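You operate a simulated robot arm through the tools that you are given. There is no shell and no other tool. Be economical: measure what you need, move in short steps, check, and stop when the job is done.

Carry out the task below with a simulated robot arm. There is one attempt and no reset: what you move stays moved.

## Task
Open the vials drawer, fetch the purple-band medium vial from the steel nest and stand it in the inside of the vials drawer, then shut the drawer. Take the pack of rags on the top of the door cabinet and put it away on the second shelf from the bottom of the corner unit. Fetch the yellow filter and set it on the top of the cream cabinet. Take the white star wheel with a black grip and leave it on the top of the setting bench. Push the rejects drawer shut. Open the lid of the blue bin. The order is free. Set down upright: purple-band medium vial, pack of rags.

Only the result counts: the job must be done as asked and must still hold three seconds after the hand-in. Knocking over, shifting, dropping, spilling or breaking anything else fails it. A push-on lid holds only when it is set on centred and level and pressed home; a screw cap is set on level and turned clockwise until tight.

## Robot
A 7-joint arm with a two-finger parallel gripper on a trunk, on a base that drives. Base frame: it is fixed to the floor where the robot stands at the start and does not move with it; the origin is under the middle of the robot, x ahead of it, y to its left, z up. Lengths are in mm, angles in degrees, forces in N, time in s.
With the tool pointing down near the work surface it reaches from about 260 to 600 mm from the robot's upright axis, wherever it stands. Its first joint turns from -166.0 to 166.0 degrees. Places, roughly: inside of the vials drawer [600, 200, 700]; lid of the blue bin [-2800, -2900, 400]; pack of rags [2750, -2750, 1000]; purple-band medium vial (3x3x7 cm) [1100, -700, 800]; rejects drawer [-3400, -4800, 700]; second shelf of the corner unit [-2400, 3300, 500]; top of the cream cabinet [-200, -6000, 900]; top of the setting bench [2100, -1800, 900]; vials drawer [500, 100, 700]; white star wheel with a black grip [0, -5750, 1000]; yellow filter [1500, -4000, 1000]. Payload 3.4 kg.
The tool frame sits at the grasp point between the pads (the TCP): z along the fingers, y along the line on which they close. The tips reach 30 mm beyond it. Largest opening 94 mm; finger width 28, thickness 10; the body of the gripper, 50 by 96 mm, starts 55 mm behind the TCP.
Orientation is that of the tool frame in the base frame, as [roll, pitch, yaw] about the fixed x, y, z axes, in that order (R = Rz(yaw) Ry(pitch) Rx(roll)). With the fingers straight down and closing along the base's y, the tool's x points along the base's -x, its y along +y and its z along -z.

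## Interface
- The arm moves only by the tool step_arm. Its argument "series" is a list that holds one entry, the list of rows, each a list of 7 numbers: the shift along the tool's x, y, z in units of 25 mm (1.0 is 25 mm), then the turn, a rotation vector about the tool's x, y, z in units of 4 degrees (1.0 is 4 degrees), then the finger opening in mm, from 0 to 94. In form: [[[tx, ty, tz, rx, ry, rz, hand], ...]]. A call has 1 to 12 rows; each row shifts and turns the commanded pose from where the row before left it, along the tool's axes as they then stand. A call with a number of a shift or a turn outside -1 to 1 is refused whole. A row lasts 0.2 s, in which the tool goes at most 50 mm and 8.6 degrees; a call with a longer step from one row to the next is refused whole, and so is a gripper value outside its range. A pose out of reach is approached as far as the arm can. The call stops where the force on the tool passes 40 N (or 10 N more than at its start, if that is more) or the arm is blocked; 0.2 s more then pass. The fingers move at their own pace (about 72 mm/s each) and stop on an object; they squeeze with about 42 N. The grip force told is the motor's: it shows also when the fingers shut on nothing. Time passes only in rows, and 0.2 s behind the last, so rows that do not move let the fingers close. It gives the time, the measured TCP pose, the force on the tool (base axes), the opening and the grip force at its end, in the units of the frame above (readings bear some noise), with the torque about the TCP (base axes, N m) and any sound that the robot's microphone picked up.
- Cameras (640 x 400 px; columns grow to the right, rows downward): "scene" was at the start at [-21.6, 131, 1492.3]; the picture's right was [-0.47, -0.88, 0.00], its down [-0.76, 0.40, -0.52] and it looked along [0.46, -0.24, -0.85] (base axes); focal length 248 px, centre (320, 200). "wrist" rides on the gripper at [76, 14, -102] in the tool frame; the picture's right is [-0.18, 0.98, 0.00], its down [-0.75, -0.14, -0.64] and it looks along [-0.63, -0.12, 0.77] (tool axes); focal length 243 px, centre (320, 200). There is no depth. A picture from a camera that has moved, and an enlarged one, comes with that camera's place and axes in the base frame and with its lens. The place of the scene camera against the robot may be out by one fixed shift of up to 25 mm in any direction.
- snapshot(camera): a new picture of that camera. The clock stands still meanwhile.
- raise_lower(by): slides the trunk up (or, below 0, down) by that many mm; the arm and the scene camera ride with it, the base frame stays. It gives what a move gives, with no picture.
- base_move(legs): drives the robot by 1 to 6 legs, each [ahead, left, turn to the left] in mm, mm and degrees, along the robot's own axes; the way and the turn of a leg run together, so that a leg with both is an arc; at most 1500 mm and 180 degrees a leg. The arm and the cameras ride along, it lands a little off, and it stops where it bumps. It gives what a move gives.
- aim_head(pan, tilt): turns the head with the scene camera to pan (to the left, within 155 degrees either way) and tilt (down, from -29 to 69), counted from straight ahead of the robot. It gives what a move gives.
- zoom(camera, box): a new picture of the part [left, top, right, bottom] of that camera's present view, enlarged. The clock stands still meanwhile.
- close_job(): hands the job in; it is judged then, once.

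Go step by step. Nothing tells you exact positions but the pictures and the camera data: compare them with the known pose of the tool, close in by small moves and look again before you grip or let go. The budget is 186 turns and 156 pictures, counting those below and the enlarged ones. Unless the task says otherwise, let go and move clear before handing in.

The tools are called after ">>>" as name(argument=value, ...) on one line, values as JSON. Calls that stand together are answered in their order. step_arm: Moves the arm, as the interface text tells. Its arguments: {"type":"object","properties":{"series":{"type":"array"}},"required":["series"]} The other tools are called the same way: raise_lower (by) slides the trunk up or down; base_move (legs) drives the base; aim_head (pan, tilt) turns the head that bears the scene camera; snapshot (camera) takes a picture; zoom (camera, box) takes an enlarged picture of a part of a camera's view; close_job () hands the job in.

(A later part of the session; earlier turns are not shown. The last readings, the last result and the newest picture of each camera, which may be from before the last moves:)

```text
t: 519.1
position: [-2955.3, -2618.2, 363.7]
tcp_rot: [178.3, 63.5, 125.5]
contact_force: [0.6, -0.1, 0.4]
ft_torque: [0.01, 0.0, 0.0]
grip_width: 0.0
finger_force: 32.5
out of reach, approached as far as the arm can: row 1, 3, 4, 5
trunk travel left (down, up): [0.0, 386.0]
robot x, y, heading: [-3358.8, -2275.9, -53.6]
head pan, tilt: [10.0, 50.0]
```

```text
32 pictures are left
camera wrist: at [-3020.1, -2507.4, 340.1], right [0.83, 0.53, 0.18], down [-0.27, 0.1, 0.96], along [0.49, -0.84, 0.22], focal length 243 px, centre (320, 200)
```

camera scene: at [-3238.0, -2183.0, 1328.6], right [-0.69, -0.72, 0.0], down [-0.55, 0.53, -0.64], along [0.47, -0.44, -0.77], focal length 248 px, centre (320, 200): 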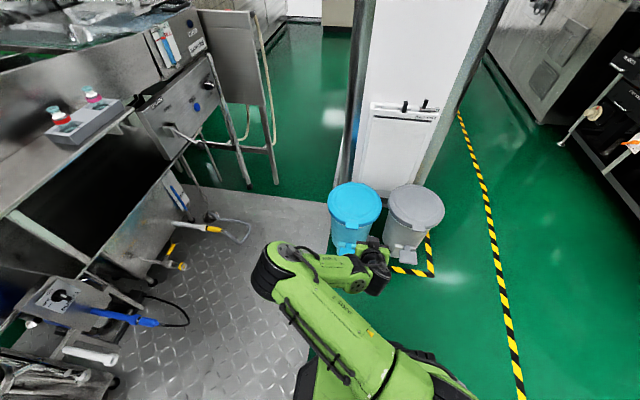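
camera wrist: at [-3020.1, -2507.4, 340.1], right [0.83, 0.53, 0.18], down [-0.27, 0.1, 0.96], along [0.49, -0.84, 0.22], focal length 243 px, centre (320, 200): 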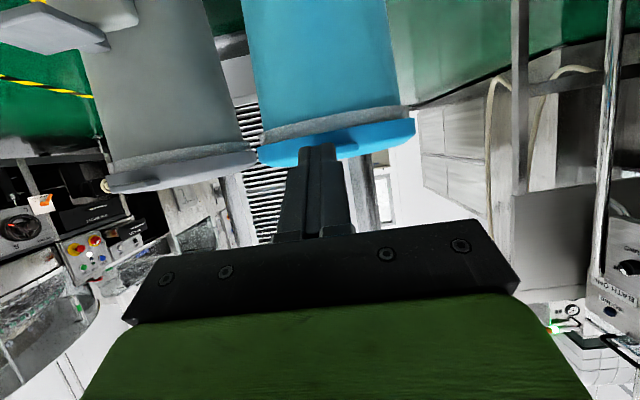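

The flatter tilt is at the arm's limit; return to the earlier tilt and lower there.

>>> step_arm(series=[[[0, 0, -0.3, 0, 1, 0, 0], [0, 0, -0.3, 0, 1, 0, 0], [0, 0, 0, 0, 1, 0, 0], [0, 0, 0, 0, 1, 0, 0]]])

```text
t: 520.1
position: [-2964.2, -2606.2, 370.9]
tcp_rot: [178.7, 47.3, 126.3]
contact_force: [-0.4, 0.8, 0.7]
ft_torque: [0.05, -0.01, 0.0]
grip_width: 0.0
finger_force: 33.2
trunk travel left (down, up): [0.0, 386.0]
robot x, y, heading: [-3360.7, -2276.0, -53.7]
head pan, tilt: [10.0, 50.0]
```

>>> step_arm(series=[[[0, 0, 0, 0.3, -1, 0, 0], [0, 0, 0, 0, -1, 0, 0], [0.45, 0.2, 0.32, 0, 0, 0, 0], [0.45, 0.2, 0.32, 0, 0, 0, 0], [-0.57, 0, 0.82, 0, 0, 0, 0], [-0.57, 0, 0.82, 0, 0, 0, 0], [-0.57, 0, 0.82, 0, 0, 0, 0]]])

>>> snapshot(camera="wrist")

```text
t: 521.7
position: [-2917.1, -2642.8, 363.3]
tcp_rot: [179.9, 55.5, 126.3]
contact_force: [-0.3, -0.4, 0.6]
ft_torque: [-0.01, -0.01, -0.01]
grip_width: 0.0
finger_force: 32.7
out of reach, approached as far as the arm can: row 6, 7
trunk travel left (down, up): [0.0, 386.0]
robot x, y, heading: [-3357.1, -2277.6, -53.6]
head pan, tilt: [10.0, 50.0]
```

```text
31 pictures are left
camera wrist: at [-2981.1, -2529.6, 359.0], right [0.85, 0.5, 0.15], down [-0.17, 0.0, 0.98], along [0.49, -0.87, 0.08], focal length 243 px, centre (320, 200)
```

wrist: 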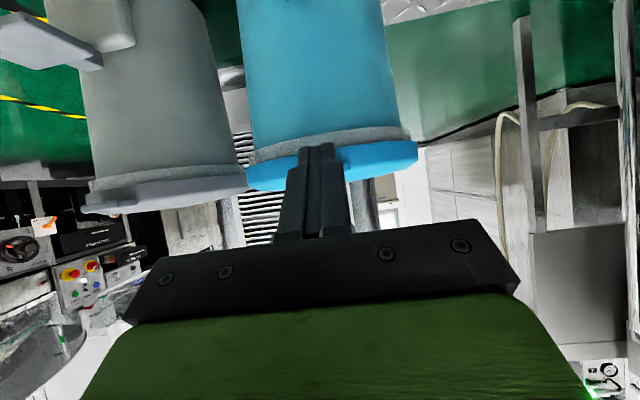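

Extension limit; I'll pull the arm back, lower, and let the base advance instead.

>>> step_arm(series=[[[0.57, 0, -0.82, 0, 0, 0, 0], [0.57, 0, -0.82, 0, 0, 0, 0], [0.57, 0, -0.82, 0, 0, 0, 0], [0.57, 0, -0.82, 0, 0, 0, 0], [0.57, 0.1, -0.82, 0, 0, 0, 0], [0.33, 0.1, 0.23, 0, 0, 0, 0], [0.33, 0.1, 0.23, 0, 0, 0, 0]]])

>>> base_move(legs=[[120, 0, 0]])

>>> snapshot(camera="wrist")

```text
t: 523.3
position: [-2983.9, -2538.5, 344.4]
tcp_rot: [179.9, 55.5, 126.2]
contact_force: [-0.2, 0.7, 0.5]
ft_torque: [-0.03, -0.01, -0.02]
grip_width: 0.0
finger_force: 32.7
trunk travel left (down, up): [0.0, 386.0]
robot x, y, heading: [-3357.8, -2276.4, -53.5]
head pan, tilt: [10.0, 50.0]
```

```text
t: 524.6
position: [-2910.7, -2634.8, 344.2]
tcp_rot: [180.0, 55.4, 126.4]
contact_force: [0.6, 0.2, 0.7]
ft_torque: [0.01, 0.02, 0.03]
grip_width: 0.1
finger_force: 33.0
trunk travel left (down, up): [0.0, 386.0]
robot x, y, heading: [-3289.1, -2369.8, -53.2]
head pan, tilt: [10.0, 50.0]
```

```text
30 pictures are left
camera wrist: at [-2975.5, -2523.5, 339.0], right [0.85, 0.5, 0.15], down [-0.17, 0.0, 0.98], along [0.49, -0.87, 0.08], focal length 243 px, centre (320, 200)
```

wrist: 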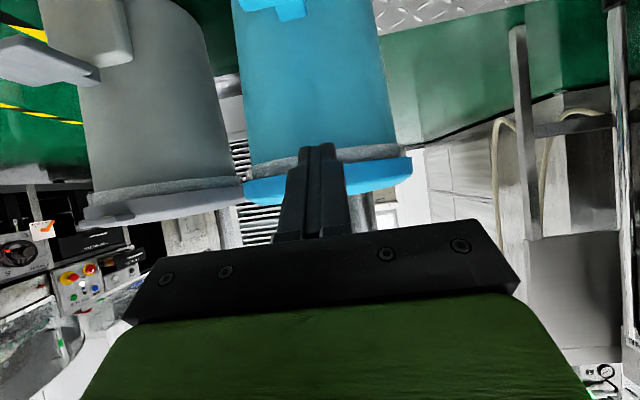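

Aligned under the tab level. Advance until touching the bin front gently.

>>> step_arm(series=[[[-0.28, 0, 0.41, 0, 0, 0, 0], [-0.28, 0, 0.41, 0, 0, 0, 0], [-0.23, 0, 0.33, 0, 0, 0, 0], [-0.17, 0, 0.25, 0, 0, 0, 0]]])

>>> zoom(camera="wrist", box=[230, 90, 430, 240])

```text
t: 525.6
position: [-2885.4, -2668.7, 343.2]
tcp_rot: [179.9, 55.4, 126.4]
contact_force: [0.1, -0.5, -0.2]
ft_torque: [0.01, -0.01, -0.03]
grip_width: 0.2
finger_force: 33.4
trunk travel left (down, up): [0.0, 386.0]
robot x, y, heading: [-3286.8, -2375.8, -53.6]
head pan, tilt: [10.0, 50.0]
```

```text
2.67 times, centred on (330, 165) of wrist
camera zoom: at [-2950.0, -2557.7, 338.9], right [0.85, 0.5, 0.15], down [-0.17, 0.0, 0.98], along [0.49, -0.87, 0.08], focal length 647 px, centre (293, 293)
```

zoom: 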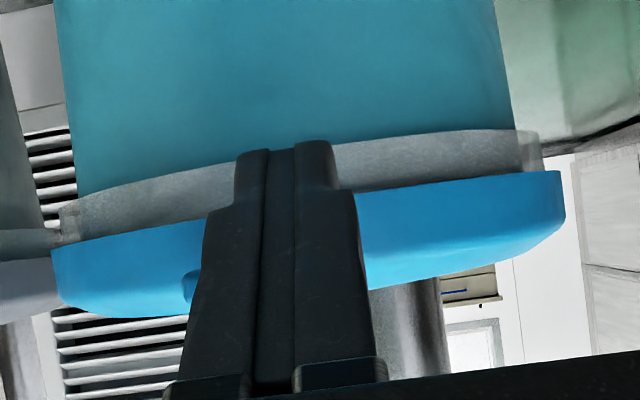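

Now lift slowly and watch the force.

>>> step_arm(series=[[[-0.41, 0, -0.28, 0, 0, 0, 0], [-0.41, 0, -0.28, 0, 0, 0, 0], [-0.41, 0, -0.28, 0, 0, 0, 0], [-0.44, 0, -0.24, 0, 0, 0, 0]]])

>>> zoom(camera="wrist", box=[230, 90, 430, 240])

>>> zoom(camera="scene", box=[290, 150, 470, 290])

```text
t: 526.6
position: [-2885.0, -2669.7, 392.7]
tcp_rot: [179.8, 55.4, 126.3]
contact_force: [-0.1, 0.5, -0.1]
ft_torque: [-0.01, 0.0, 0.03]
grip_width: 0.0
finger_force: 33.0
trunk travel left (down, up): [0.0, 386.0]
robot x, y, heading: [-3285.4, -2380.1, -53.3]
head pan, tilt: [10.0, 50.0]
```

```text
2.67 times, centred on (330, 165) of wrist
camera zoom: at [-2949.4, -2557.8, 388.9], right [0.85, 0.5, 0.15], down [-0.17, 0.0, 0.98], along [0.49, -0.87, 0.08], focal length 647 px, centre (293, 293)
```

zoom: 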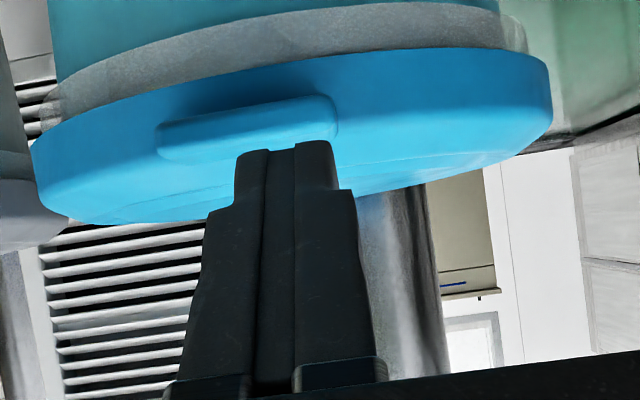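

```text
2.86 times, centred on (380, 220) of scene
camera zoom: at [-3166.3, -2279.7, 1328.5], right [-0.69, -0.73, 0.0], down [-0.56, 0.53, -0.64], along [0.47, -0.44, -0.77], focal length 708 px, centre (149, 143)
```

zoom: 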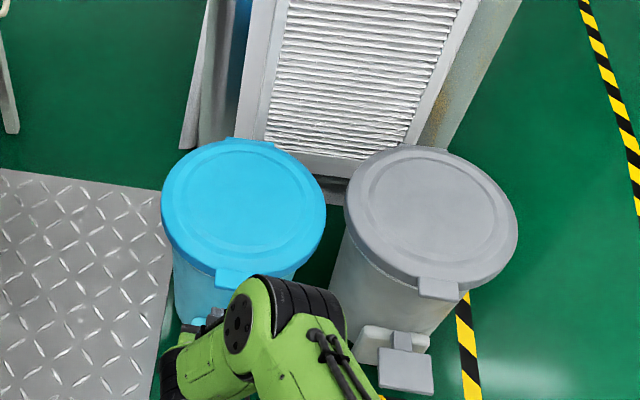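

The tab is ~60 mm farther (s≈470, z 342–356, n≈−3933). Lower, realign and advance.

>>> step_arm(series=[[[0.66, -0.29, 0.46, 0, 0, 0, 0], [0.66, -0.29, 0.46, 0, 0, 0, 0], [0.66, -0.29, 0.46, 0, 0, 0, 0]]])

>>> base_move(legs=[[55, 0, 0]])

>>> step_arm(series=[[[-0.11, 0, 0.16, 0, 0, 0, 0], [-0.11, 0, 0.16, 0, 0, 0, 0], [-0.11, 0, 0.16, 0, 0, 0, 0]]])

>>> zoom(camera="wrist", box=[230, 90, 430, 240])

```text
t: 527.4
position: [-2899.2, -2687.7, 339.2]
tcp_rot: [179.9, 55.5, 126.6]
contact_force: [-0.4, 0.1, 0.1]
ft_torque: [-0.01, -0.01, -0.03]
grip_width: 0.1
finger_force: 32.7
out of reach, approached as far as the arm can: row 3
trunk travel left (down, up): [0.0, 386.0]
robot x, y, heading: [-3283.9, -2380.4, -53.1]
head pan, tilt: [10.0, 50.0]
```

```text
t: 528.3
position: [-2866.0, -2732.4, 340.4]
tcp_rot: [180.0, 55.5, 126.3]
contact_force: [-0.1, 0.9, 0.3]
ft_torque: [-0.03, -0.01, 0.03]
grip_width: 0.1
finger_force: 32.3
trunk travel left (down, up): [0.0, 386.0]
robot x, y, heading: [-3252.2, -2420.1, -53.2]
head pan, tilt: [10.0, 50.0]
```

```text
t: 529.1
position: [-2860.9, -2740.1, 336.8]
tcp_rot: [180.0, 54.7, 126.6]
contact_force: [-19.5, 26.2, -1.0]
ft_torque: [-0.28, -0.26, -0.03]
grip_width: 0.0
finger_force: 32.8
trunk travel left (down, up): [0.0, 386.0]
robot x, y, heading: [-3253.5, -2421.2, -53.4]
head pan, tilt: [10.0, 50.0]
```

```text
2.67 times, centred on (330, 165) of wrist
camera zoom: at [-2924.9, -2628.2, 334.1], right [0.85, 0.5, 0.15], down [-0.17, -0.01, 0.99], along [0.49, -0.87, 0.07], focal length 647 px, centre (293, 293)
```

zoom: 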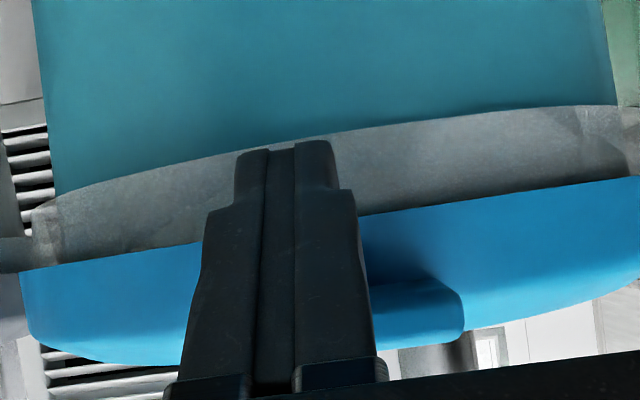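

Touching the bin's rim just below the tab. Ease back a little and lift.

>>> step_arm(series=[[[0.06, 0, -0.1, 0, 0, 0, 0], [-0.33, 0, -0.23, 0, 0, 0, 0], [-0.33, 0, -0.23, 0, 0, 0, 0], [-0.33, 0, -0.23, 0, 0, 0, 0]]])

>>> zoom(camera="scene", box=[290, 150, 470, 290])

```text
t: 530.1
position: [-2859.8, -2742.3, 372.7]
tcp_rot: [180.0, 55.6, 126.3]
contact_force: [-9.1, 17.7, 1.8]
ft_torque: [-0.19, -0.12, 0.06]
grip_width: 0.0
finger_force: 32.8
trunk travel left (down, up): [0.0, 386.0]
robot x, y, heading: [-3252.0, -2421.5, -53.2]
head pan, tilt: [10.0, 50.0]
```

```text
2.86 times, centred on (380, 220) of scene
camera zoom: at [-3133.2, -2324.0, 1328.5], right [-0.69, -0.73, 0.0], down [-0.56, 0.53, -0.64], along [0.47, -0.44, -0.77], focal length 708 px, centre (149, 143)
```

zoom: 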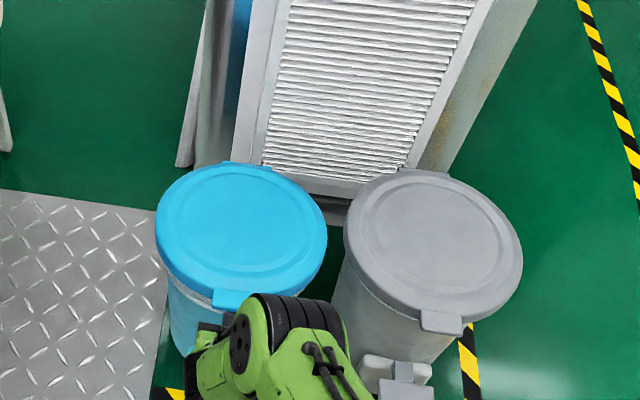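

>>> snapshot(camera="wrist")

```text
24 pictures are left
camera wrist: at [-2923.2, -2630.1, 366.7], right [0.85, 0.5, 0.15], down [-0.18, 0.0, 0.98], along [0.49, -0.87, 0.09], focal length 243 px, centre (320, 200)
```

wrist: 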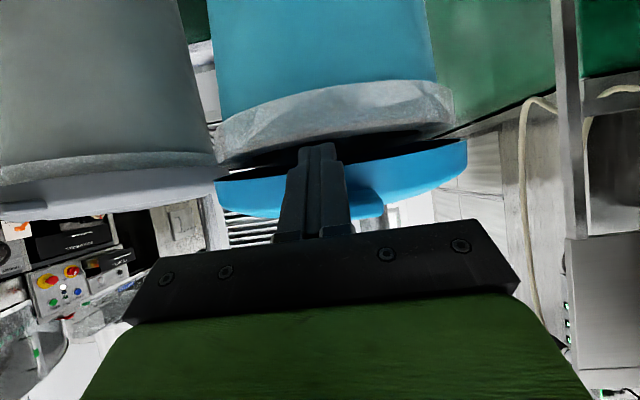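

The lid is lifting off the rim. Continue the lift along its arc.

>>> step_arm(series=[[[-0.68, 0, -0.33, 0, 0, 0, 0], [-0.68, 0, -0.33, 0, 0, 0, 0], [-0.68, 0, -0.33, 0, 0, 0, 0], [-0.68, 0, -0.33, 0, 0, 0, 0], [-0.89, 0, -0.065, 0, 0, 0, 0], [-0.89, 0, -0.065, 0, 0, 0, 0], [-0.89, 0, -0.065, 0, 0, 0, 0], [-0.89, 0, -0.065, 0, 0, 0, 0]]])

>>> zoom(camera="scene", box=[290, 150, 470, 290])

```text
t: 531.9
position: [-2825.1, -2787.5, 521.0]
tcp_rot: [179.9, 55.4, 126.6]
contact_force: [-0.3, -0.6, -0.2]
ft_torque: [0.04, 0.01, 0.04]
grip_width: 0.0
finger_force: 32.5
trunk travel left (down, up): [0.0, 386.0]
robot x, y, heading: [-3251.5, -2417.9, -53.7]
head pan, tilt: [10.0, 50.0]
```

```text
2.86 times, centred on (380, 220) of scene
camera zoom: at [-3132.7, -2324.9, 1328.5], right [-0.69, -0.73, 0.0], down [-0.56, 0.53, -0.64], along [0.47, -0.44, -0.77], focal length 708 px, centre (149, 143)
```

zoom: 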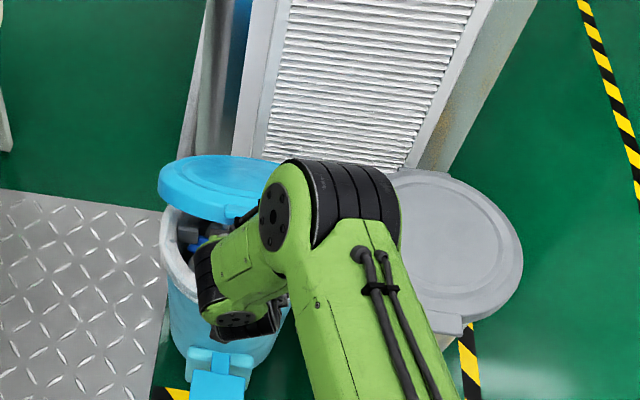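

Lid is ~40° open. Push on with the base, then arm.

>>> base_move(legs=[[90, 0, 0]])

>>> step_arm(series=[[[-0.82, 0, -0.4, 0, 0, 0, 0], [-0.82, 0, -0.4, 0, 0, 0, 0], [-0.82, 0, -0.4, 0, 0, 0, 0], [-0.35, 0, 0.5, 0, 0, 0, 0], [-0.35, 0, 0.5, 0, 0, 0, 0]]])

>>> zoom(camera="scene", box=[290, 150, 470, 290])

```text
t: 532.7
position: [-2819.2, -2793.4, 523.5]
tcp_rot: [-179.5, 55.3, 127.2]
contact_force: [-26.2, 23.6, 25.5]
ft_torque: [-0.4, -0.37, -0.11]
grip_width: 0.0
finger_force: 32.9
trunk travel left (down, up): [0.0, 386.0]
robot x, y, heading: [-3243.8, -2432.0, -53.2]
head pan, tilt: [10.0, 50.0]
stopped in leg 1: the force on the tool passed its limit at 135 N (the readings are from after the stop); the commanded pose is now the measured one
```

```text
t: 533.8
position: [-2802.5, -2816.5, 603.2]
tcp_rot: [-179.6, 56.5, 127.2]
contact_force: [-24.7, 23.9, 37.8]
ft_torque: [-0.18, -0.13, -0.33]
grip_width: 0.0
finger_force: 33.0
trunk travel left (down, up): [0.0, 386.0]
robot x, y, heading: [-3242.7, -2432.7, -53.3]
head pan, tilt: [10.0, 50.0]
stopped in row 5: the force on the tool passed its limit at 65 N (the readings are from after the stop); the commanded pose is now the measured one
```

```text
2.86 times, centred on (380, 220) of scene
camera zoom: at [-3130.4, -2330.9, 1329.1], right [-0.69, -0.73, 0.0], down [-0.55, 0.52, -0.65], along [0.47, -0.44, -0.76], focal length 708 px, centre (149, 143)
```

zoom: 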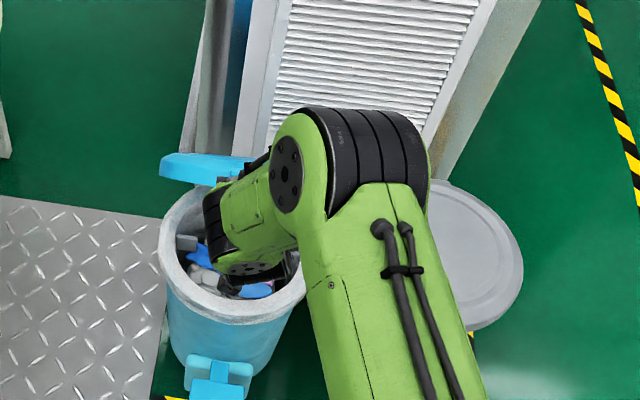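

Force rose; check what the fingers are touching.

>>> snapshot(camera="wrist")

```text
21 pictures are left
camera wrist: at [-2868.2, -2705.8, 594.4], right [0.85, 0.51, 0.15], down [-0.18, 0.01, 0.98], along [0.5, -0.86, 0.1], focal length 243 px, centre (320, 200)
```

wrist: 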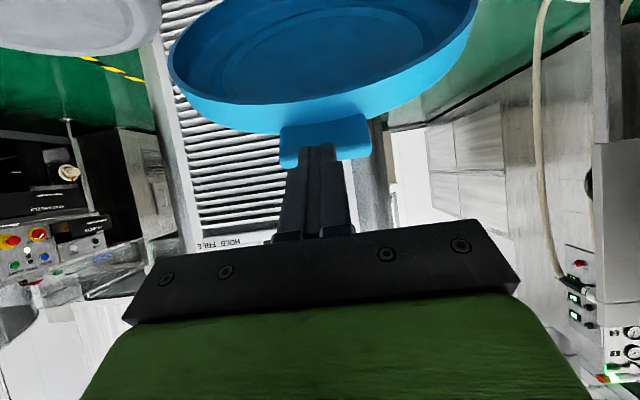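

The tip is at the lid's outer edge. Slide down under the lid and push forward there.

>>> step_arm(series=[[[0.25, 0, -0.25, 0, 0, 0, 0], [0.82, 0, 0.56, 0, 0, 0, 0], [0.82, 0, 0.56, 0, 0, 0, 0], [0.41, 0, 0.28, 0, 0, 0, 0]]])

>>> step_arm(series=[[[-0.28, 0, 0.41, 0, 0, 0, 0], [-0.28, 0, 0.41, 0, 0, 0, 0], [-0.28, 0, 0.41, 0, 0, 0, 0], [-0.28, 0, 0.41, 0, 0, 0, 0]]])

>>> snapshot(camera="wrist")

```text
t: 534.3
position: [-2805.7, -2812.1, 595.4]
tcp_rot: [-179.4, 56.5, 127.4]
contact_force: [-19.5, 18.1, 27.7]
ft_torque: [-0.27, 0.1, -0.16]
grip_width: 0.0
finger_force: 33.1
trunk travel left (down, up): [0.0, 386.0]
robot x, y, heading: [-3246.1, -2432.2, -53.5]
head pan, tilt: [10.0, 50.0]
stopped in row 2: the force on the tool passed its limit at 74 N (the readings are from after the stop); the commanded pose is now the measured one
```

```text
t: 534.5
position: [-2805.3, -2813.7, 598.1]
tcp_rot: [-179.2, 56.8, 127.6]
contact_force: [-19.4, 16.9, 26.6]
ft_torque: [-0.13, -0.08, -0.27]
grip_width: 0.0
finger_force: 33.4
trunk travel left (down, up): [0.0, 386.0]
robot x, y, heading: [-3241.5, -2431.9, -53.4]
head pan, tilt: [10.0, 50.0]
stopped in row 1: the force on the tool passed its limit at 51 N (the readings are from after the stop); the commanded pose is now the measured one
```

```text
20 pictures are left
camera wrist: at [-2871.1, -2702.1, 589.7], right [0.85, 0.51, 0.15], down [-0.18, 0.02, 0.98], along [0.5, -0.86, 0.11], focal length 243 px, centre (320, 200)
```

wrist: 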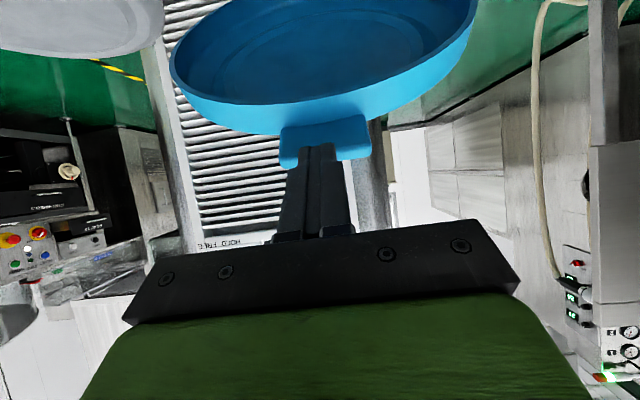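

The tip is pressing the tab edge-on. Back off along that line, drop below it, and re-enter under the lid.

>>> step_arm(series=[[[-0.1, 0, -0.55, 0, 0, 0, 0], [0.1, 0, -0.3, 0, 0, 0, 0], [0.82, 0, 0.56, 0, 0, 0, 0], [0.82, 0, 0.56, 0, 0, 0, 0], [0.82, 0, 0.56, 0, 0, 0, 0], [0.66, 0, 0.45, 0, 0, 0, 0]]])

>>> snapshot(camera="wrist")

```text
t: 536.0
position: [-2813.4, -2799.9, 509.3]
tcp_rot: [-179.2, 56.2, 127.5]
contact_force: [0.6, 0.7, -0.1]
ft_torque: [0.04, 0.01, 0.02]
grip_width: 0.0
finger_force: 32.4
trunk travel left (down, up): [0.0, 386.0]
robot x, y, heading: [-3241.7, -2433.3, -53.6]
head pan, tilt: [10.0, 50.0]
```

```text
19 pictures are left
camera wrist: at [-2878.3, -2689.9, 503.5], right [0.85, 0.51, 0.15], down [-0.18, 0.01, 0.98], along [0.5, -0.86, 0.1], focal length 243 px, centre (320, 200)
```

wrist: 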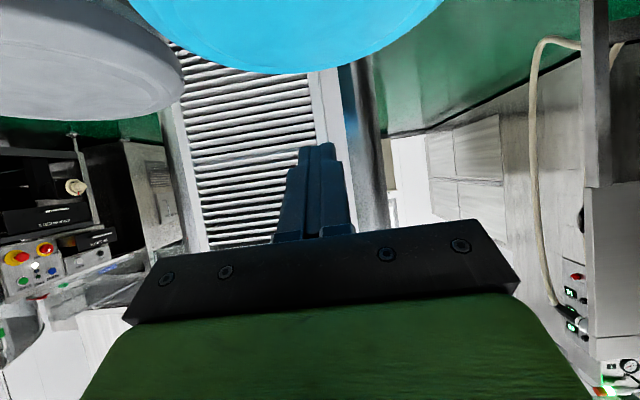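

The lid dropped shut when released, so it must go past vertical. I'll redo it: hook the tab, lift ~20°, then drive the tool inward toward the hinge to push it over.

>>> base_move(legs=[[-20, 0, 0.6]])

>>> step_arm(series=[[[0.52, 0, -0.76, -0.2, 0, 0, 0], [0.52, 0, -0.76, 0, 0, 0, 0], [0.52, 0, -0.76, 0, 0, 0, 0], [0.52, 0, -0.76, 0, 0, 0, 0], [0.52, 0, -0.76, 0, 0, 0, 0]]])

>>> step_arm(series=[[[0.725, 0, 0.5, 0, 0, 0, 0], [0.725, 0, 0.5, 0, 0, 0, 0], [0.725, 0, 0.5, 0, 0, 0, 0], [0.725, 0, 0.5, 0, 0, 0, 0], [0.725, 0, 0.5, 0, 0, 0, 0], [0.725, 0, 0.5, 0, 0, 0, 0], [0.725, 0, 0.5, 0, 0, 0, 0], [0.725, 0, 0.5, 0, 0, 0, 0]]])

```text
t: 536.7
position: [-2820.9, -2780.3, 512.3]
tcp_rot: [-179.2, 56.4, 128.1]
contact_force: [0.7, 0.4, 0.4]
ft_torque: [0.04, 0.01, -0.02]
grip_width: 0.0
finger_force: 32.9
trunk travel left (down, up): [0.0, 386.0]
robot x, y, heading: [-3257.6, -2418.9, -52.5]
head pan, tilt: [10.0, 50.0]
```

```text
t: 537.9
position: [-2893.2, -2688.8, 510.8]
tcp_rot: [179.9, 56.3, 128.2]
contact_force: [0.5, 0.3, 0.3]
ft_torque: [-0.04, 0.0, -0.01]
grip_width: 0.0
finger_force: 33.0
trunk travel left (down, up): [0.0, 386.0]
robot x, y, heading: [-3254.1, -2417.8, -53.0]
head pan, tilt: [10.0, 50.0]
```

```text
t: 539.7
position: [-2889.8, -2693.3, 343.6]
tcp_rot: [-180.0, 56.3, 128.2]
contact_force: [0.2, 0.0, -0.2]
ft_torque: [-0.02, 0.02, 0.03]
grip_width: 0.1
finger_force: 33.6
out of reach, approached as far as the arm can: row 8
trunk travel left (down, up): [0.0, 386.0]
robot x, y, heading: [-3257.4, -2419.3, -53.0]
head pan, tilt: [10.0, 50.0]
```

>>> step_arm(series=[[[0.34, 0, -0.49, 0, 0, 0, 0], [0.34, 0, -0.49, 0, 0, 0, 0], [0.33, 0, 0.22, 0, 0, 0, 0]]])

>>> base_move(legs=[[76, 0, 0]])

>>> step_arm(series=[[[-0.08, 0, 0.12, 0, 0, 0, 0], [-0.08, 0, 0.12, 0, 0, 0, 0], [-0.08, 0, 0.12, 0, 0, 0, 0]]])

```text
t: 540.5
position: [-2906.1, -2672.0, 350.9]
tcp_rot: [-180.0, 56.4, 128.2]
contact_force: [0.7, 0.1, 0.0]
ft_torque: [0.01, 0.0, 0.0]
grip_width: 0.0
finger_force: 32.6
out of reach, approached as far as the arm can: row 2, 3
trunk travel left (down, up): [0.0, 386.0]
robot x, y, heading: [-3253.8, -2415.7, -52.8]
head pan, tilt: [10.0, 50.0]
```

```text
t: 541.6
position: [-2860.5, -2732.6, 350.6]
tcp_rot: [180.0, 56.4, 128.1]
contact_force: [-0.1, 0.8, -1.1]
ft_torque: [0.02, 0.01, -0.01]
grip_width: 0.0
finger_force: 32.7
trunk travel left (down, up): [0.0, 386.0]
robot x, y, heading: [-3214.6, -2479.8, -52.6]
head pan, tilt: [10.0, 50.0]
```

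```text
t: 542.4
position: [-2855.8, -2737.8, 347.3]
tcp_rot: [-180.0, 55.8, 128.2]
contact_force: [-17.2, 21.0, 0.4]
ft_torque: [-0.26, -0.18, -0.26]
grip_width: 0.0
finger_force: 33.4
trunk travel left (down, up): [0.0, 386.0]
robot x, y, heading: [-3210.1, -2475.2, -52.7]
head pan, tilt: [10.0, 50.0]
```

Still a bit high. Shift base back slightly, and use a mid-reach posture to get lower.

>>> base_move(legs=[[-60, 0, 0]])

>>> step_arm(series=[[[-0.28, 0, 0.41, 0, 0, 0, 0], [-0.17, 0, 0.25, 0, 0, 0, 0], [0.26, -0.15, 0.18, 0, 0, 0, 0], [0.26, 0, 0.18, 0, 0, 0, 0], [-0.28, 0, 0.41, 0, 0, 0, 0], [-0.28, 0, 0.41, 0, 0, 0, 0], [-0.1, 0, 0.14, 0, 0, 0, 0], [-0.1, 0, 0.14, 0, 0, 0, 0]]])

```text
t: 543.4
position: [-2889.8, -2692.8, 349.2]
tcp_rot: [180.0, 56.4, 128.3]
contact_force: [-0.5, 0.3, -0.3]
ft_torque: [-0.06, 0.01, 0.01]
grip_width: 0.0
finger_force: 33.6
trunk travel left (down, up): [0.0, 386.0]
robot x, y, heading: [-3245.3, -2429.9, -52.6]
head pan, tilt: [10.0, 50.0]
```

```text
t: 545.1
position: [-2859.2, -2739.5, 340.3]
tcp_rot: [180.0, 56.3, 128.2]
contact_force: [-6.5, 8.7, 1.2]
ft_torque: [-0.09, -0.02, -0.1]
grip_width: 0.0
finger_force: 33.1
out of reach, approached as far as the arm can: row 4
trunk travel left (down, up): [0.0, 386.0]
robot x, y, heading: [-3244.6, -2431.5, -52.4]
head pan, tilt: [10.0, 50.0]
```

>>> step_arm(series=[[[-0.33, 0, -0.23, 0, 0, 0, 0], [-0.33, 0, -0.23, 0, 0, 0, 0], [-0.33, 0, -0.23, 0, 0, 0, 0], [-0.68, 0, -0.33, 0, 0, 0, 0], [-0.68, 0, -0.33, 0, 0, 0, 0], [-0.68, 0, -0.33, 0, 0, 0, 0], [-0.68, 0, -0.33, 0, 0, 0, 0]]])

>>> snapshot(camera="wrist")

```text
t: 546.8
position: [-2852.3, -2747.5, 445.3]
tcp_rot: [179.9, 56.4, 128.2]
contact_force: [-0.1, 0.3, -1.2]
ft_torque: [-0.01, 0.02, -0.02]
grip_width: 0.2
finger_force: 32.8
trunk travel left (down, up): [0.0, 386.0]
robot x, y, heading: [-3252.6, -2426.5, -52.6]
head pan, tilt: [10.0, 50.0]
```

```text
18 pictures are left
camera wrist: at [-2920.5, -2638.0, 438.1], right [0.84, 0.53, 0.15], down [-0.18, 0.0, 0.98], along [0.52, -0.85, 0.1], focal length 243 px, centre (320, 200)
```

wrist: 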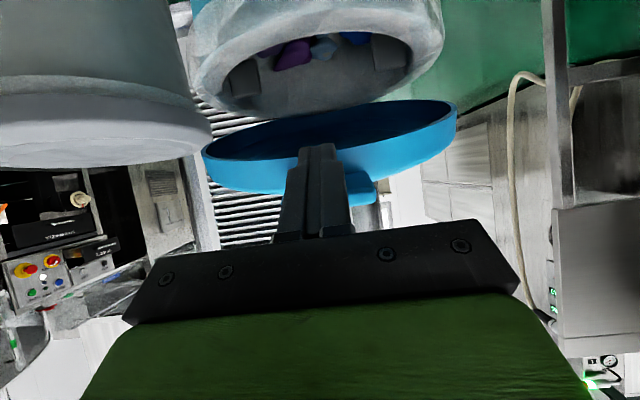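

Lid resting on the fingers at ~25°. Drive straight inward so it slides up along the tool.

>>> base_move(legs=[[80, 0, 0]])

>>> snapshot(camera="wrist")

```text
t: 547.9
position: [-2812.8, -2801.1, 441.5]
tcp_rot: [-179.8, 55.7, 128.5]
contact_force: [-3.0, 2.1, 1.4]
ft_torque: [-0.11, -0.11, -0.08]
grip_width: 0.0
finger_force: 32.9
trunk travel left (down, up): [0.0, 386.0]
robot x, y, heading: [-3203.1, -2485.7, -52.5]
head pan, tilt: [10.0, 50.0]
stopped in leg 1: the force on the tool passed its limit at 88 N (the readings are from after the stop); the commanded pose is now the measured one
```

```text
17 pictures are left
camera wrist: at [-2880.8, -2691.1, 436.5], right [0.84, 0.53, 0.15], down [-0.17, -0.01, 0.98], along [0.52, -0.85, 0.09], focal length 243 px, centre (320, 200)
```

wrist: 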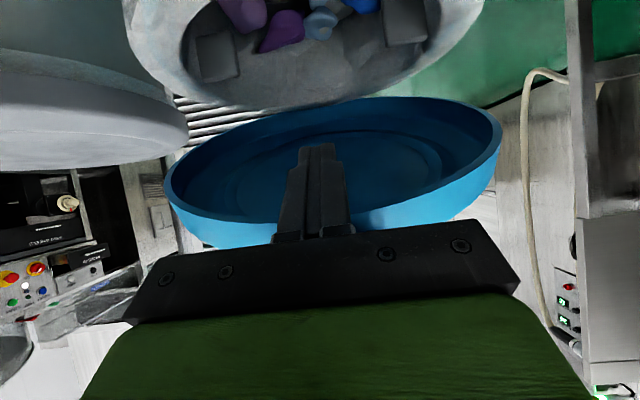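

Tips are now well inside the lid. Lift and push up-forward.

>>> step_arm(series=[[[-0.58, 0, -0.04, 0, 0, 0, 0], [-0.58, 0, -0.04, 0, 0, 0, 0], [-0.58, 0, -0.04, 0, 0, 0, 0], [-0.58, 0, -0.04, 0, 0, 0, 0], [-0.58, 0, -0.04, 0, 0, 0, 0], [-0.58, 0, -0.04, 0, 0, 0, 0], [-0.58, 0, -0.04, 0, 0, 0, 0], [-0.58, 0, -0.04, 0, 0, 0, 0]]])

>>> snapshot(camera="wrist")

```text
t: 549.7
position: [-2773.6, -2846.4, 543.7]
tcp_rot: [-179.7, 55.7, 128.5]
contact_force: [0.5, -0.3, -1.4]
ft_torque: [-0.01, 0.03, 0.02]
grip_width: 0.0
finger_force: 32.8
trunk travel left (down, up): [0.0, 386.0]
robot x, y, heading: [-3200.0, -2485.8, -52.7]
head pan, tilt: [10.0, 50.0]
```

```text
16 pictures are left
camera wrist: at [-2842.8, -2737.5, 537.7], right [0.84, 0.53, 0.15], down [-0.17, 0.0, 0.98], along [0.52, -0.85, 0.09], focal length 243 px, centre (320, 200)
```

wrist: 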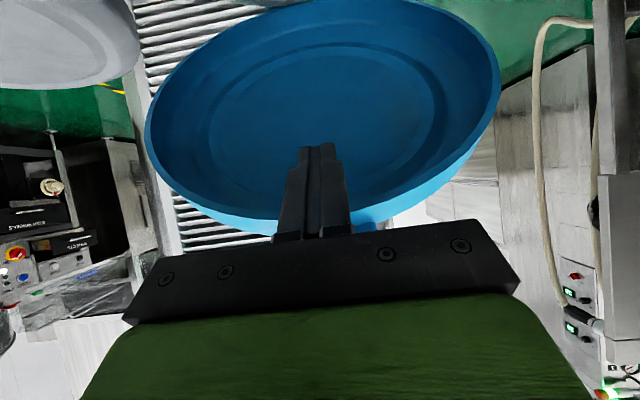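

Lid ~55–60°. Continue forward with the base.

>>> base_move(legs=[[85, 0, 0]])

>>> step_arm(series=[[[-0.45, 0, 0.15, 0, 0, 0, 0], [-0.45, 0, 0.15, 0, 0, 0, 0], [-0.4, 0, 0.4, 0, 0, 0, 0], [-0.4, 0, 0.4, 0, 0, 0, 0]]])

>>> snapshot(camera="wrist")

```text
t: 550.9
position: [-2730.1, -2922.6, 543.5]
tcp_rot: [-180.0, 55.6, 127.9]
contact_force: [-0.5, -0.2, 0.6]
ft_torque: [-0.05, 0.0, 0.02]
grip_width: 0.0
finger_force: 33.5
trunk travel left (down, up): [0.0, 386.0]
robot x, y, heading: [-3154.0, -2558.6, -53.4]
head pan, tilt: [10.0, 50.0]
stopped in leg 1: the robot was blocked; the commanded pose is now the measured one
```

```text
t: 551.9
position: [-2699.3, -2957.8, 564.0]
tcp_rot: [-179.8, 55.7, 128.0]
contact_force: [-0.1, -0.7, -0.3]
ft_torque: [0.0, -0.02, 0.05]
grip_width: 0.0
finger_force: 32.8
trunk travel left (down, up): [0.0, 386.0]
robot x, y, heading: [-3152.2, -2563.5, -53.4]
head pan, tilt: [10.0, 50.0]
```

```text
15 pictures are left
camera wrist: at [-2767.5, -2848.2, 557.7], right [0.84, 0.52, 0.15], down [-0.17, 0.0, 0.98], along [0.51, -0.85, 0.09], focal length 243 px, centre (320, 200)
```

wrist: 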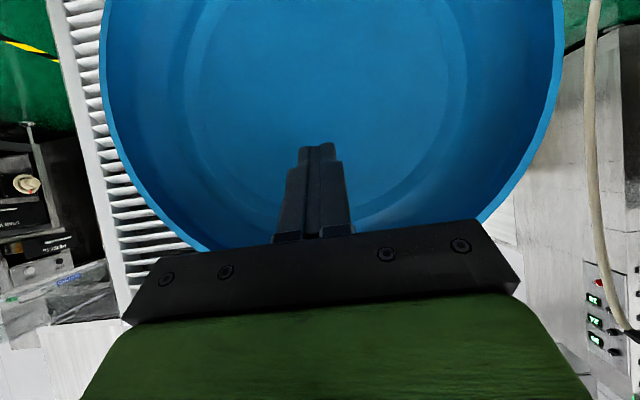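

Lid is near 80°. Push further forward with the arm.

>>> step_arm(series=[[[-0.28, 0, 0.41, 0, 0, 0, 0], [-0.28, 0, 0.41, 0, 0, 0, 0], [-0.28, 0, 0.41, 0, 0, 0, 0], [-0.28, 0, 0.41, 0, 0, 0, 0], [-0.28, 0, 0.41, 0, 0, 0, 0], [-0.28, 0, 0.41, 0, 0, 0, 0]]])

>>> zoom(camera="scene", box=[260, 120, 500, 320])

```text
t: 553.1
position: [-2666.0, -2998.9, 561.4]
tcp_rot: [180.0, 55.1, 128.0]
contact_force: [-20.7, 29.8, 22.1]
ft_torque: [-0.4, -0.29, 0.09]
grip_width: 0.2
finger_force: 32.8
trunk travel left (down, up): [0.0, 386.0]
robot x, y, heading: [-3159.0, -2557.8, -53.1]
head pan, tilt: [10.0, 50.0]
stopped in row 6: the force on the tool passed its limit at 59 N (the readings are from after the stop); the commanded pose is now the measured one
```

```text
2.00 times, centred on (380, 220) of scene
camera zoom: at [-3040.7, -2456.1, 1329.0], right [-0.69, -0.73, 0.0], down [-0.56, 0.52, -0.65], along [0.47, -0.44, -0.76], focal length 496 px, centre (200, 160)
```

zoom: 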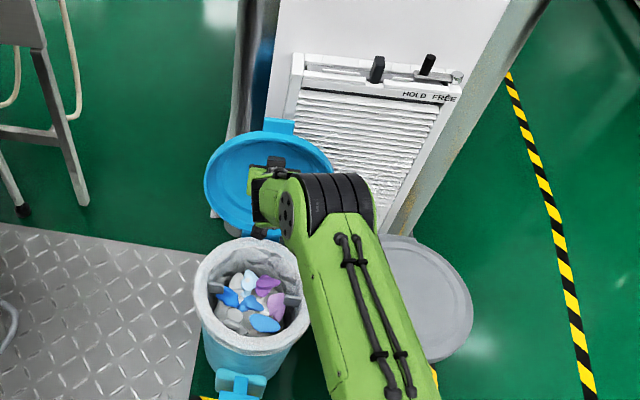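

The lid is fully back against its stop. Retract the arm slowly and see if it stays.

>>> step_arm(series=[[[0.28, 0, -0.41, 0, 0, 0, 0], [0.4, 0, -0.6, 0, 0, 0, 0], [0.4, 0, -0.6, 0, 0, 0, 0], [0.4, 0, -0.6, 0, 0, 0, 0], [0.4, 0, -0.6, 0, 0, 0, 0], [0, 0, -0.9, 0, 0, 0, 0], [0, 0, -0.9, 0, 0, 0, 0], [0, 0, -0.9, 0, 0, 0, 0]]])

>>> base_move(legs=[[-200, 0, 0]])

>>> zoom(camera="scene", box=[260, 120, 500, 320])

```text
t: 554.9
position: [-2748.5, -2890.5, 600.9]
tcp_rot: [-179.8, 54.9, 128.1]
contact_force: [0.1, -1.3, 0.1]
ft_torque: [0.07, -0.03, 0.04]
grip_width: 0.0
finger_force: 32.8
trunk travel left (down, up): [0.0, 386.0]
robot x, y, heading: [-3154.0, -2558.5, -53.4]
head pan, tilt: [10.0, 50.0]
```

```text
t: 555.5
position: [-2753.8, -2894.5, 600.4]
tcp_rot: [-179.7, 55.0, 127.7]
contact_force: [-0.3, -0.8, 0.9]
ft_torque: [0.01, 0.0, 0.04]
grip_width: 0.0
finger_force: 33.1
trunk travel left (down, up): [0.0, 386.0]
robot x, y, heading: [-3157.9, -2561.1, -53.1]
head pan, tilt: [10.0, 50.0]
stopped in leg 1: the robot was blocked; the commanded pose is now the measured one
```

```text
2.00 times, centred on (380, 220) of scene
camera zoom: at [-3037.4, -2461.3, 1328.6], right [-0.69, -0.73, 0.0], down [-0.56, 0.53, -0.64], along [0.47, -0.44, -0.77], focal length 496 px, centre (200, 160)
```

zoom: 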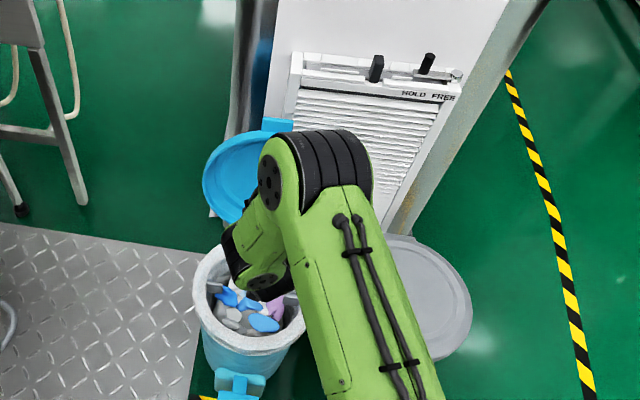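

The lid stays open. The base reports blocked; try a small backward step.

>>> base_move(legs=[[-30, 0, 0]])

```text
t: 556.4
position: [-2771.2, -2869.7, 600.3]
tcp_rot: [-179.8, 54.8, 127.9]
contact_force: [-0.2, -0.1, 0.6]
ft_torque: [0.03, 0.0, 0.02]
grip_width: 0.0
finger_force: 33.1
trunk travel left (down, up): [0.0, 386.0]
robot x, y, heading: [-3171.6, -2532.0, -53.6]
head pan, tilt: [10.0, 50.0]
```

>>> base_move(legs=[[-300, 0, 0]])

>>> zoom(camera="scene", box=[200, 60, 520, 300])

```text
t: 558.4
position: [-2948.6, -2629.7, 601.3]
tcp_rot: [-179.8, 54.9, 127.8]
contact_force: [-0.4, 0.1, 0.3]
ft_torque: [-0.02, 0.06, -0.02]
grip_width: 0.2
finger_force: 33.2
trunk travel left (down, up): [0.0, 386.0]
robot x, y, heading: [-3351.3, -2291.4, -53.7]
head pan, tilt: [10.0, 50.0]
```

```text
1.67 times, centred on (360, 180) of scene
camera zoom: at [-3232.6, -2196.9, 1328.5], right [-0.69, -0.73, 0.0], down [-0.56, 0.53, -0.64], along [0.47, -0.44, -0.77], focal length 413 px, centre (253, 233)
```

zoom: 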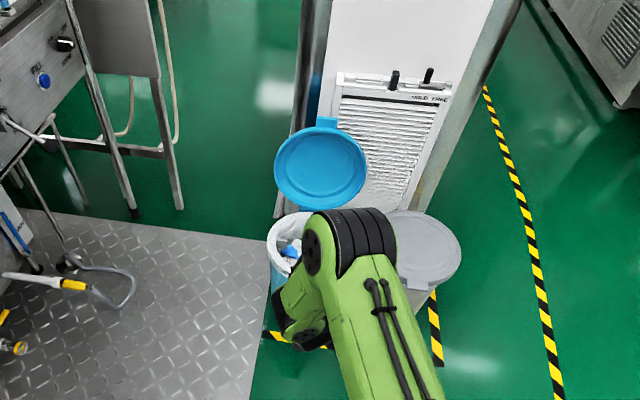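

Lid open and holding. Now the rejects drawer in the machine-2 lane: drive there and look.

>>> raise_lower(by=175)

>>> base_move(legs=[[-100, 0, 0.9], [0, -850, 0], [1250, 0, 0]])

>>> aim_head(pan=-55, tilt=35)

>>> snapshot(camera="scene")

```text
t: 560.4
position: [-2948.4, -2629.7, 776.1]
tcp_rot: [-179.8, 54.9, 127.8]
contact_force: [0.6, 0.4, 0.0]
ft_torque: [0.01, -0.04, -0.06]
grip_width: 0.0
finger_force: 32.6
trunk travel left (down, up): [-175.0, 211.0]
robot x, y, heading: [-3354.0, -2291.6, -53.5]
head pan, tilt: [10.0, 50.0]
```

```text
t: 571.5
position: [-2892.7, -4043.5, 775.7]
tcp_rot: [-179.8, 54.9, 129.5]
contact_force: [0.7, 0.0, -0.1]
ft_torque: [0.0, -0.01, 0.02]
grip_width: 0.1
finger_force: 33.6
trunk travel left (down, up): [-175.0, 211.0]
robot x, y, heading: [-3306.6, -3715.6, -51.9]
head pan, tilt: [10.0, 50.0]
```

```text
t: 572.9
position: [-2894.2, -4045.5, 774.8]
tcp_rot: [-179.8, 54.9, 129.4]
contact_force: [0.7, 0.6, -0.6]
ft_torque: [-0.02, 0.03, 0.0]
grip_width: 0.1
finger_force: 32.7
trunk travel left (down, up): [-175.0, 211.0]
robot x, y, heading: [-3304.5, -3720.0, -51.9]
head pan, tilt: [-55.0, 35.0]
```

```text
11 pictures are left
camera scene: at [-3271.3, -3651.6, 1524.9], right [-0.96, 0.29, 0.0], down [0.17, 0.55, -0.82], along [-0.24, -0.78, -0.57], focal length 248 px, centre (320, 200)
```

scene: 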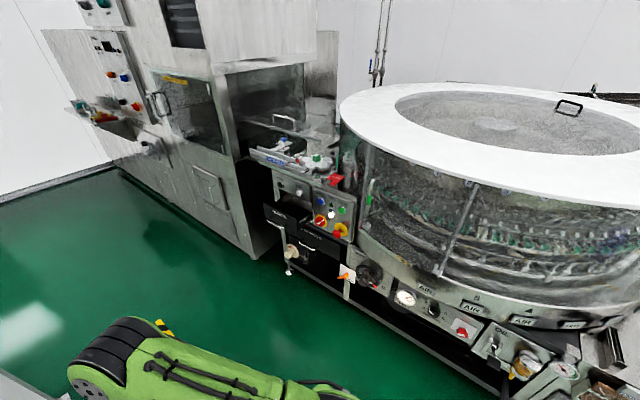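

>>> zoom(camera="scene", box=[230, 140, 380, 290])

```text
2.67 times, centred on (305, 215) of scene
camera zoom: at [-3271.3, -3651.6, 1524.9], right [-0.96, 0.29, 0.0], down [0.17, 0.55, -0.82], along [-0.24, -0.78, -0.57], focal length 661 px, centre (360, 160)
```

zoom: 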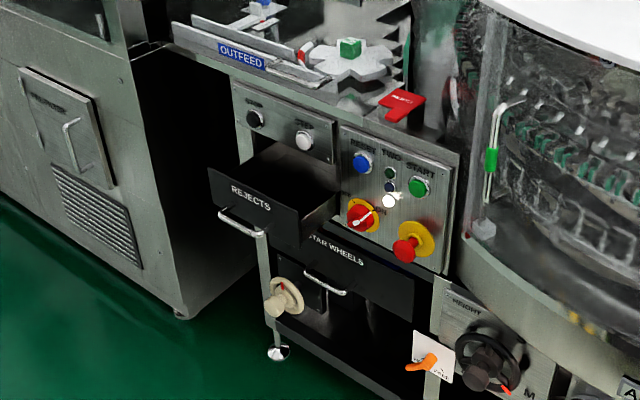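

The REJECTS drawer (face ≈ s 1700, n −5505, z 643–737) is open. Position facing it.

>>> base_move(legs=[[0, 200, 0], [0, 0, -91], [0, 630, 0], [120, 0, 0]])

>>> snapshot(camera="wrist")

```text
t: 582.4
position: [-3221.1, -4570.7, 774.0]
tcp_rot: [-179.9, 54.9, 36.7]
contact_force: [-0.2, 0.1, -0.3]
ft_torque: [0.0, 0.0, 0.01]
grip_width: 0.0
finger_force: 33.2
trunk travel left (down, up): [-175.0, 211.0]
robot x, y, heading: [-2873.4, -4169.5, -144.8]
head pan, tilt: [-55.0, 35.0]
```

```text
9 pictures are left
camera wrist: at [-3110.8, -4506.9, 771.2], right [0.5, -0.85, 0.15], down [-0.01, 0.17, 0.99], along [-0.87, -0.49, 0.07], focal length 243 px, centre (320, 200)
```

wrist: 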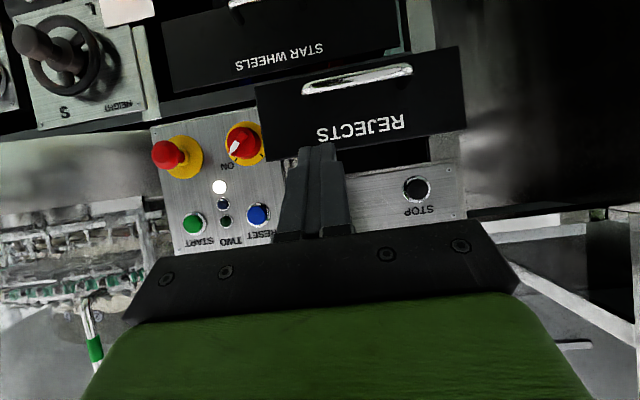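

Clear view: face centre s≈1724, z 641–737, bar at z≈674. Align at z≈712 above the bar and approach.

>>> base_move(legs=[[0, 0, 1.8]])

>>> step_arm(series=[[[0.64, 0.22, 0.45, 0, 0, 0, 0], [0.64, 0.22, 0.45, 0, 0, 0, 0], [0.64, 0.22, 0.45, 0, 0, 0, 0]]])

>>> base_move(legs=[[110, 0, 0]])

>>> snapshot(camera="wrist")

```text
t: 583.1
position: [-3209.0, -4581.9, 776.0]
tcp_rot: [-179.8, 54.9, 38.4]
contact_force: [0.0, 0.3, 0.9]
ft_torque: [0.0, 0.0, 0.01]
grip_width: 0.2
finger_force: 33.0
trunk travel left (down, up): [-175.0, 211.0]
robot x, y, heading: [-2876.9, -4178.3, -143.0]
head pan, tilt: [-55.0, 35.0]
```

```text
t: 583.9
position: [-3198.3, -4596.4, 716.0]
tcp_rot: [-179.7, 55.0, 38.4]
contact_force: [-1.5, 0.5, 0.3]
ft_torque: [-0.02, 0.0, -0.01]
grip_width: 0.0
finger_force: 33.1
trunk travel left (down, up): [-175.0, 211.0]
robot x, y, heading: [-2875.3, -4173.1, -143.0]
head pan, tilt: [-55.0, 35.0]
```

```text
t: 585.1
position: [-3284.6, -4660.7, 715.9]
tcp_rot: [-179.8, 54.8, 38.4]
contact_force: [-0.1, 0.8, -0.7]
ft_torque: [0.02, 0.02, 0.02]
grip_width: 0.0
finger_force: 32.9
trunk travel left (down, up): [-175.0, 211.0]
robot x, y, heading: [-2964.9, -4239.4, -142.9]
head pan, tilt: [-55.0, 35.0]
```

```text
8 pictures are left
camera wrist: at [-3176.9, -4594.1, 711.7], right [0.52, -0.84, 0.15], down [-0.01, 0.17, 0.99], along [-0.85, -0.52, 0.07], focal length 243 px, centre (320, 200)
```

wrist: 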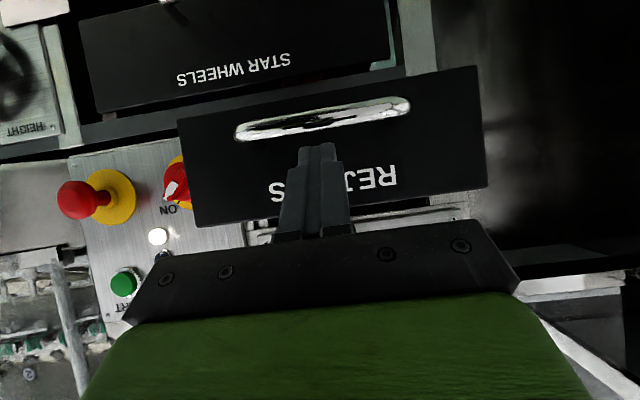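

Centred on the face above the bar. Push gently.

>>> step_arm(series=[[[-0.23, 0, 0.33, 0, 0, 0, 0], [-0.23, 0, 0.33, 0, 0, 0, 0], [-0.23, 0, 0.33, 0, 0, 0, 0], [-0.23, 0, 0.33, 0, 0, 0, 0], [-0.23, 0, 0.33, 0, 0, 0, 0], [-0.23, 0, 0.33, 0, 0, 0, 0], [-0.23, 0, 0.33, 0, 0, 0, 0], [-0.23, 0, 0.33, 0, 0, 0, 0]]])

>>> base_move(legs=[[60, 0, 0]])

>>> snapshot(camera="wrist")

```text
t: 586.9
position: [-3348.9, -4711.1, 717.4]
tcp_rot: [-179.8, 55.0, 38.4]
contact_force: [0.0, -0.5, 1.3]
ft_torque: [0.02, 0.02, -0.02]
grip_width: 0.0
finger_force: 33.2
trunk travel left (down, up): [-175.0, 211.0]
robot x, y, heading: [-2958.9, -4243.3, -143.1]
head pan, tilt: [-55.0, 35.0]
```

```text
t: 587.9
position: [-3395.8, -4749.0, 715.8]
tcp_rot: [-179.7, 54.8, 38.5]
contact_force: [-0.4, 1.0, -0.6]
ft_torque: [0.02, 0.01, -0.04]
grip_width: 0.0
finger_force: 33.3
trunk travel left (down, up): [-175.0, 211.0]
robot x, y, heading: [-3012.8, -4274.7, -142.7]
head pan, tilt: [-55.0, 35.0]
```

```text
7 pictures are left
camera wrist: at [-3287.7, -4680.4, 712.0], right [0.53, -0.84, 0.15], down [-0.01, 0.17, 0.99], along [-0.85, -0.52, 0.07], focal length 243 px, centre (320, 200)
```

wrist: 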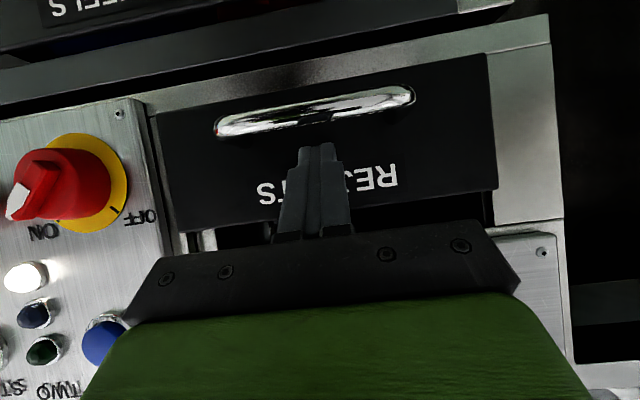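

Nearly flush. Continue gently until it stops.

>>> step_arm(series=[[[-0.14, 0, 0.2, 0, 0, 0, 0], [-0.14, 0, 0.2, 0, 0, 0, 0], [-0.14, 0, 0.2, 0, 0, 0, 0], [-0.14, 0, 0.2, 0, 0, 0, 0], [-0.14, 0, 0.2, 0, 0, 0, 0], [-0.14, 0, 0.2, 0, 0, 0, 0]]])

>>> snapshot(camera="wrist")

```text
t: 589.1
position: [-3411.5, -4762.0, 713.2]
tcp_rot: [-179.8, 54.1, 38.6]
contact_force: [24.0, 19.3, 16.0]
ft_torque: [-0.01, 0.08, -0.17]
grip_width: 0.3
finger_force: 33.0
trunk travel left (down, up): [-175.0, 211.0]
robot x, y, heading: [-3011.5, -4277.1, -142.7]
head pan, tilt: [-55.0, 35.0]
stopped in row 6: the force on the tool passed its limit at 48 N (the readings are from after the stop); the commanded pose is now the measured one
```

```text
6 pictures are left
camera wrist: at [-3303.1, -4693.4, 711.0], right [0.53, -0.84, 0.15], down [-0.03, 0.16, 0.99], along [-0.85, -0.52, 0.06], focal length 243 px, centre (320, 200)
```

wrist: 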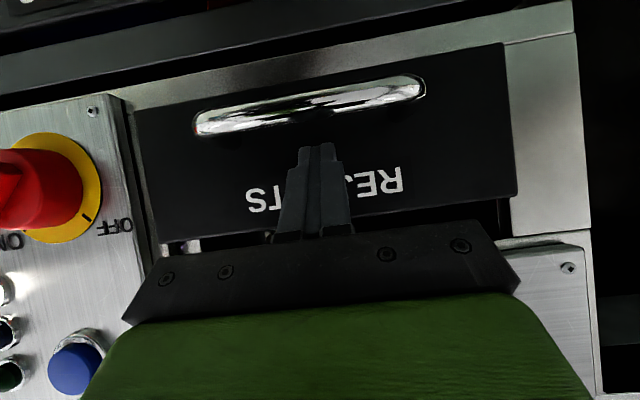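

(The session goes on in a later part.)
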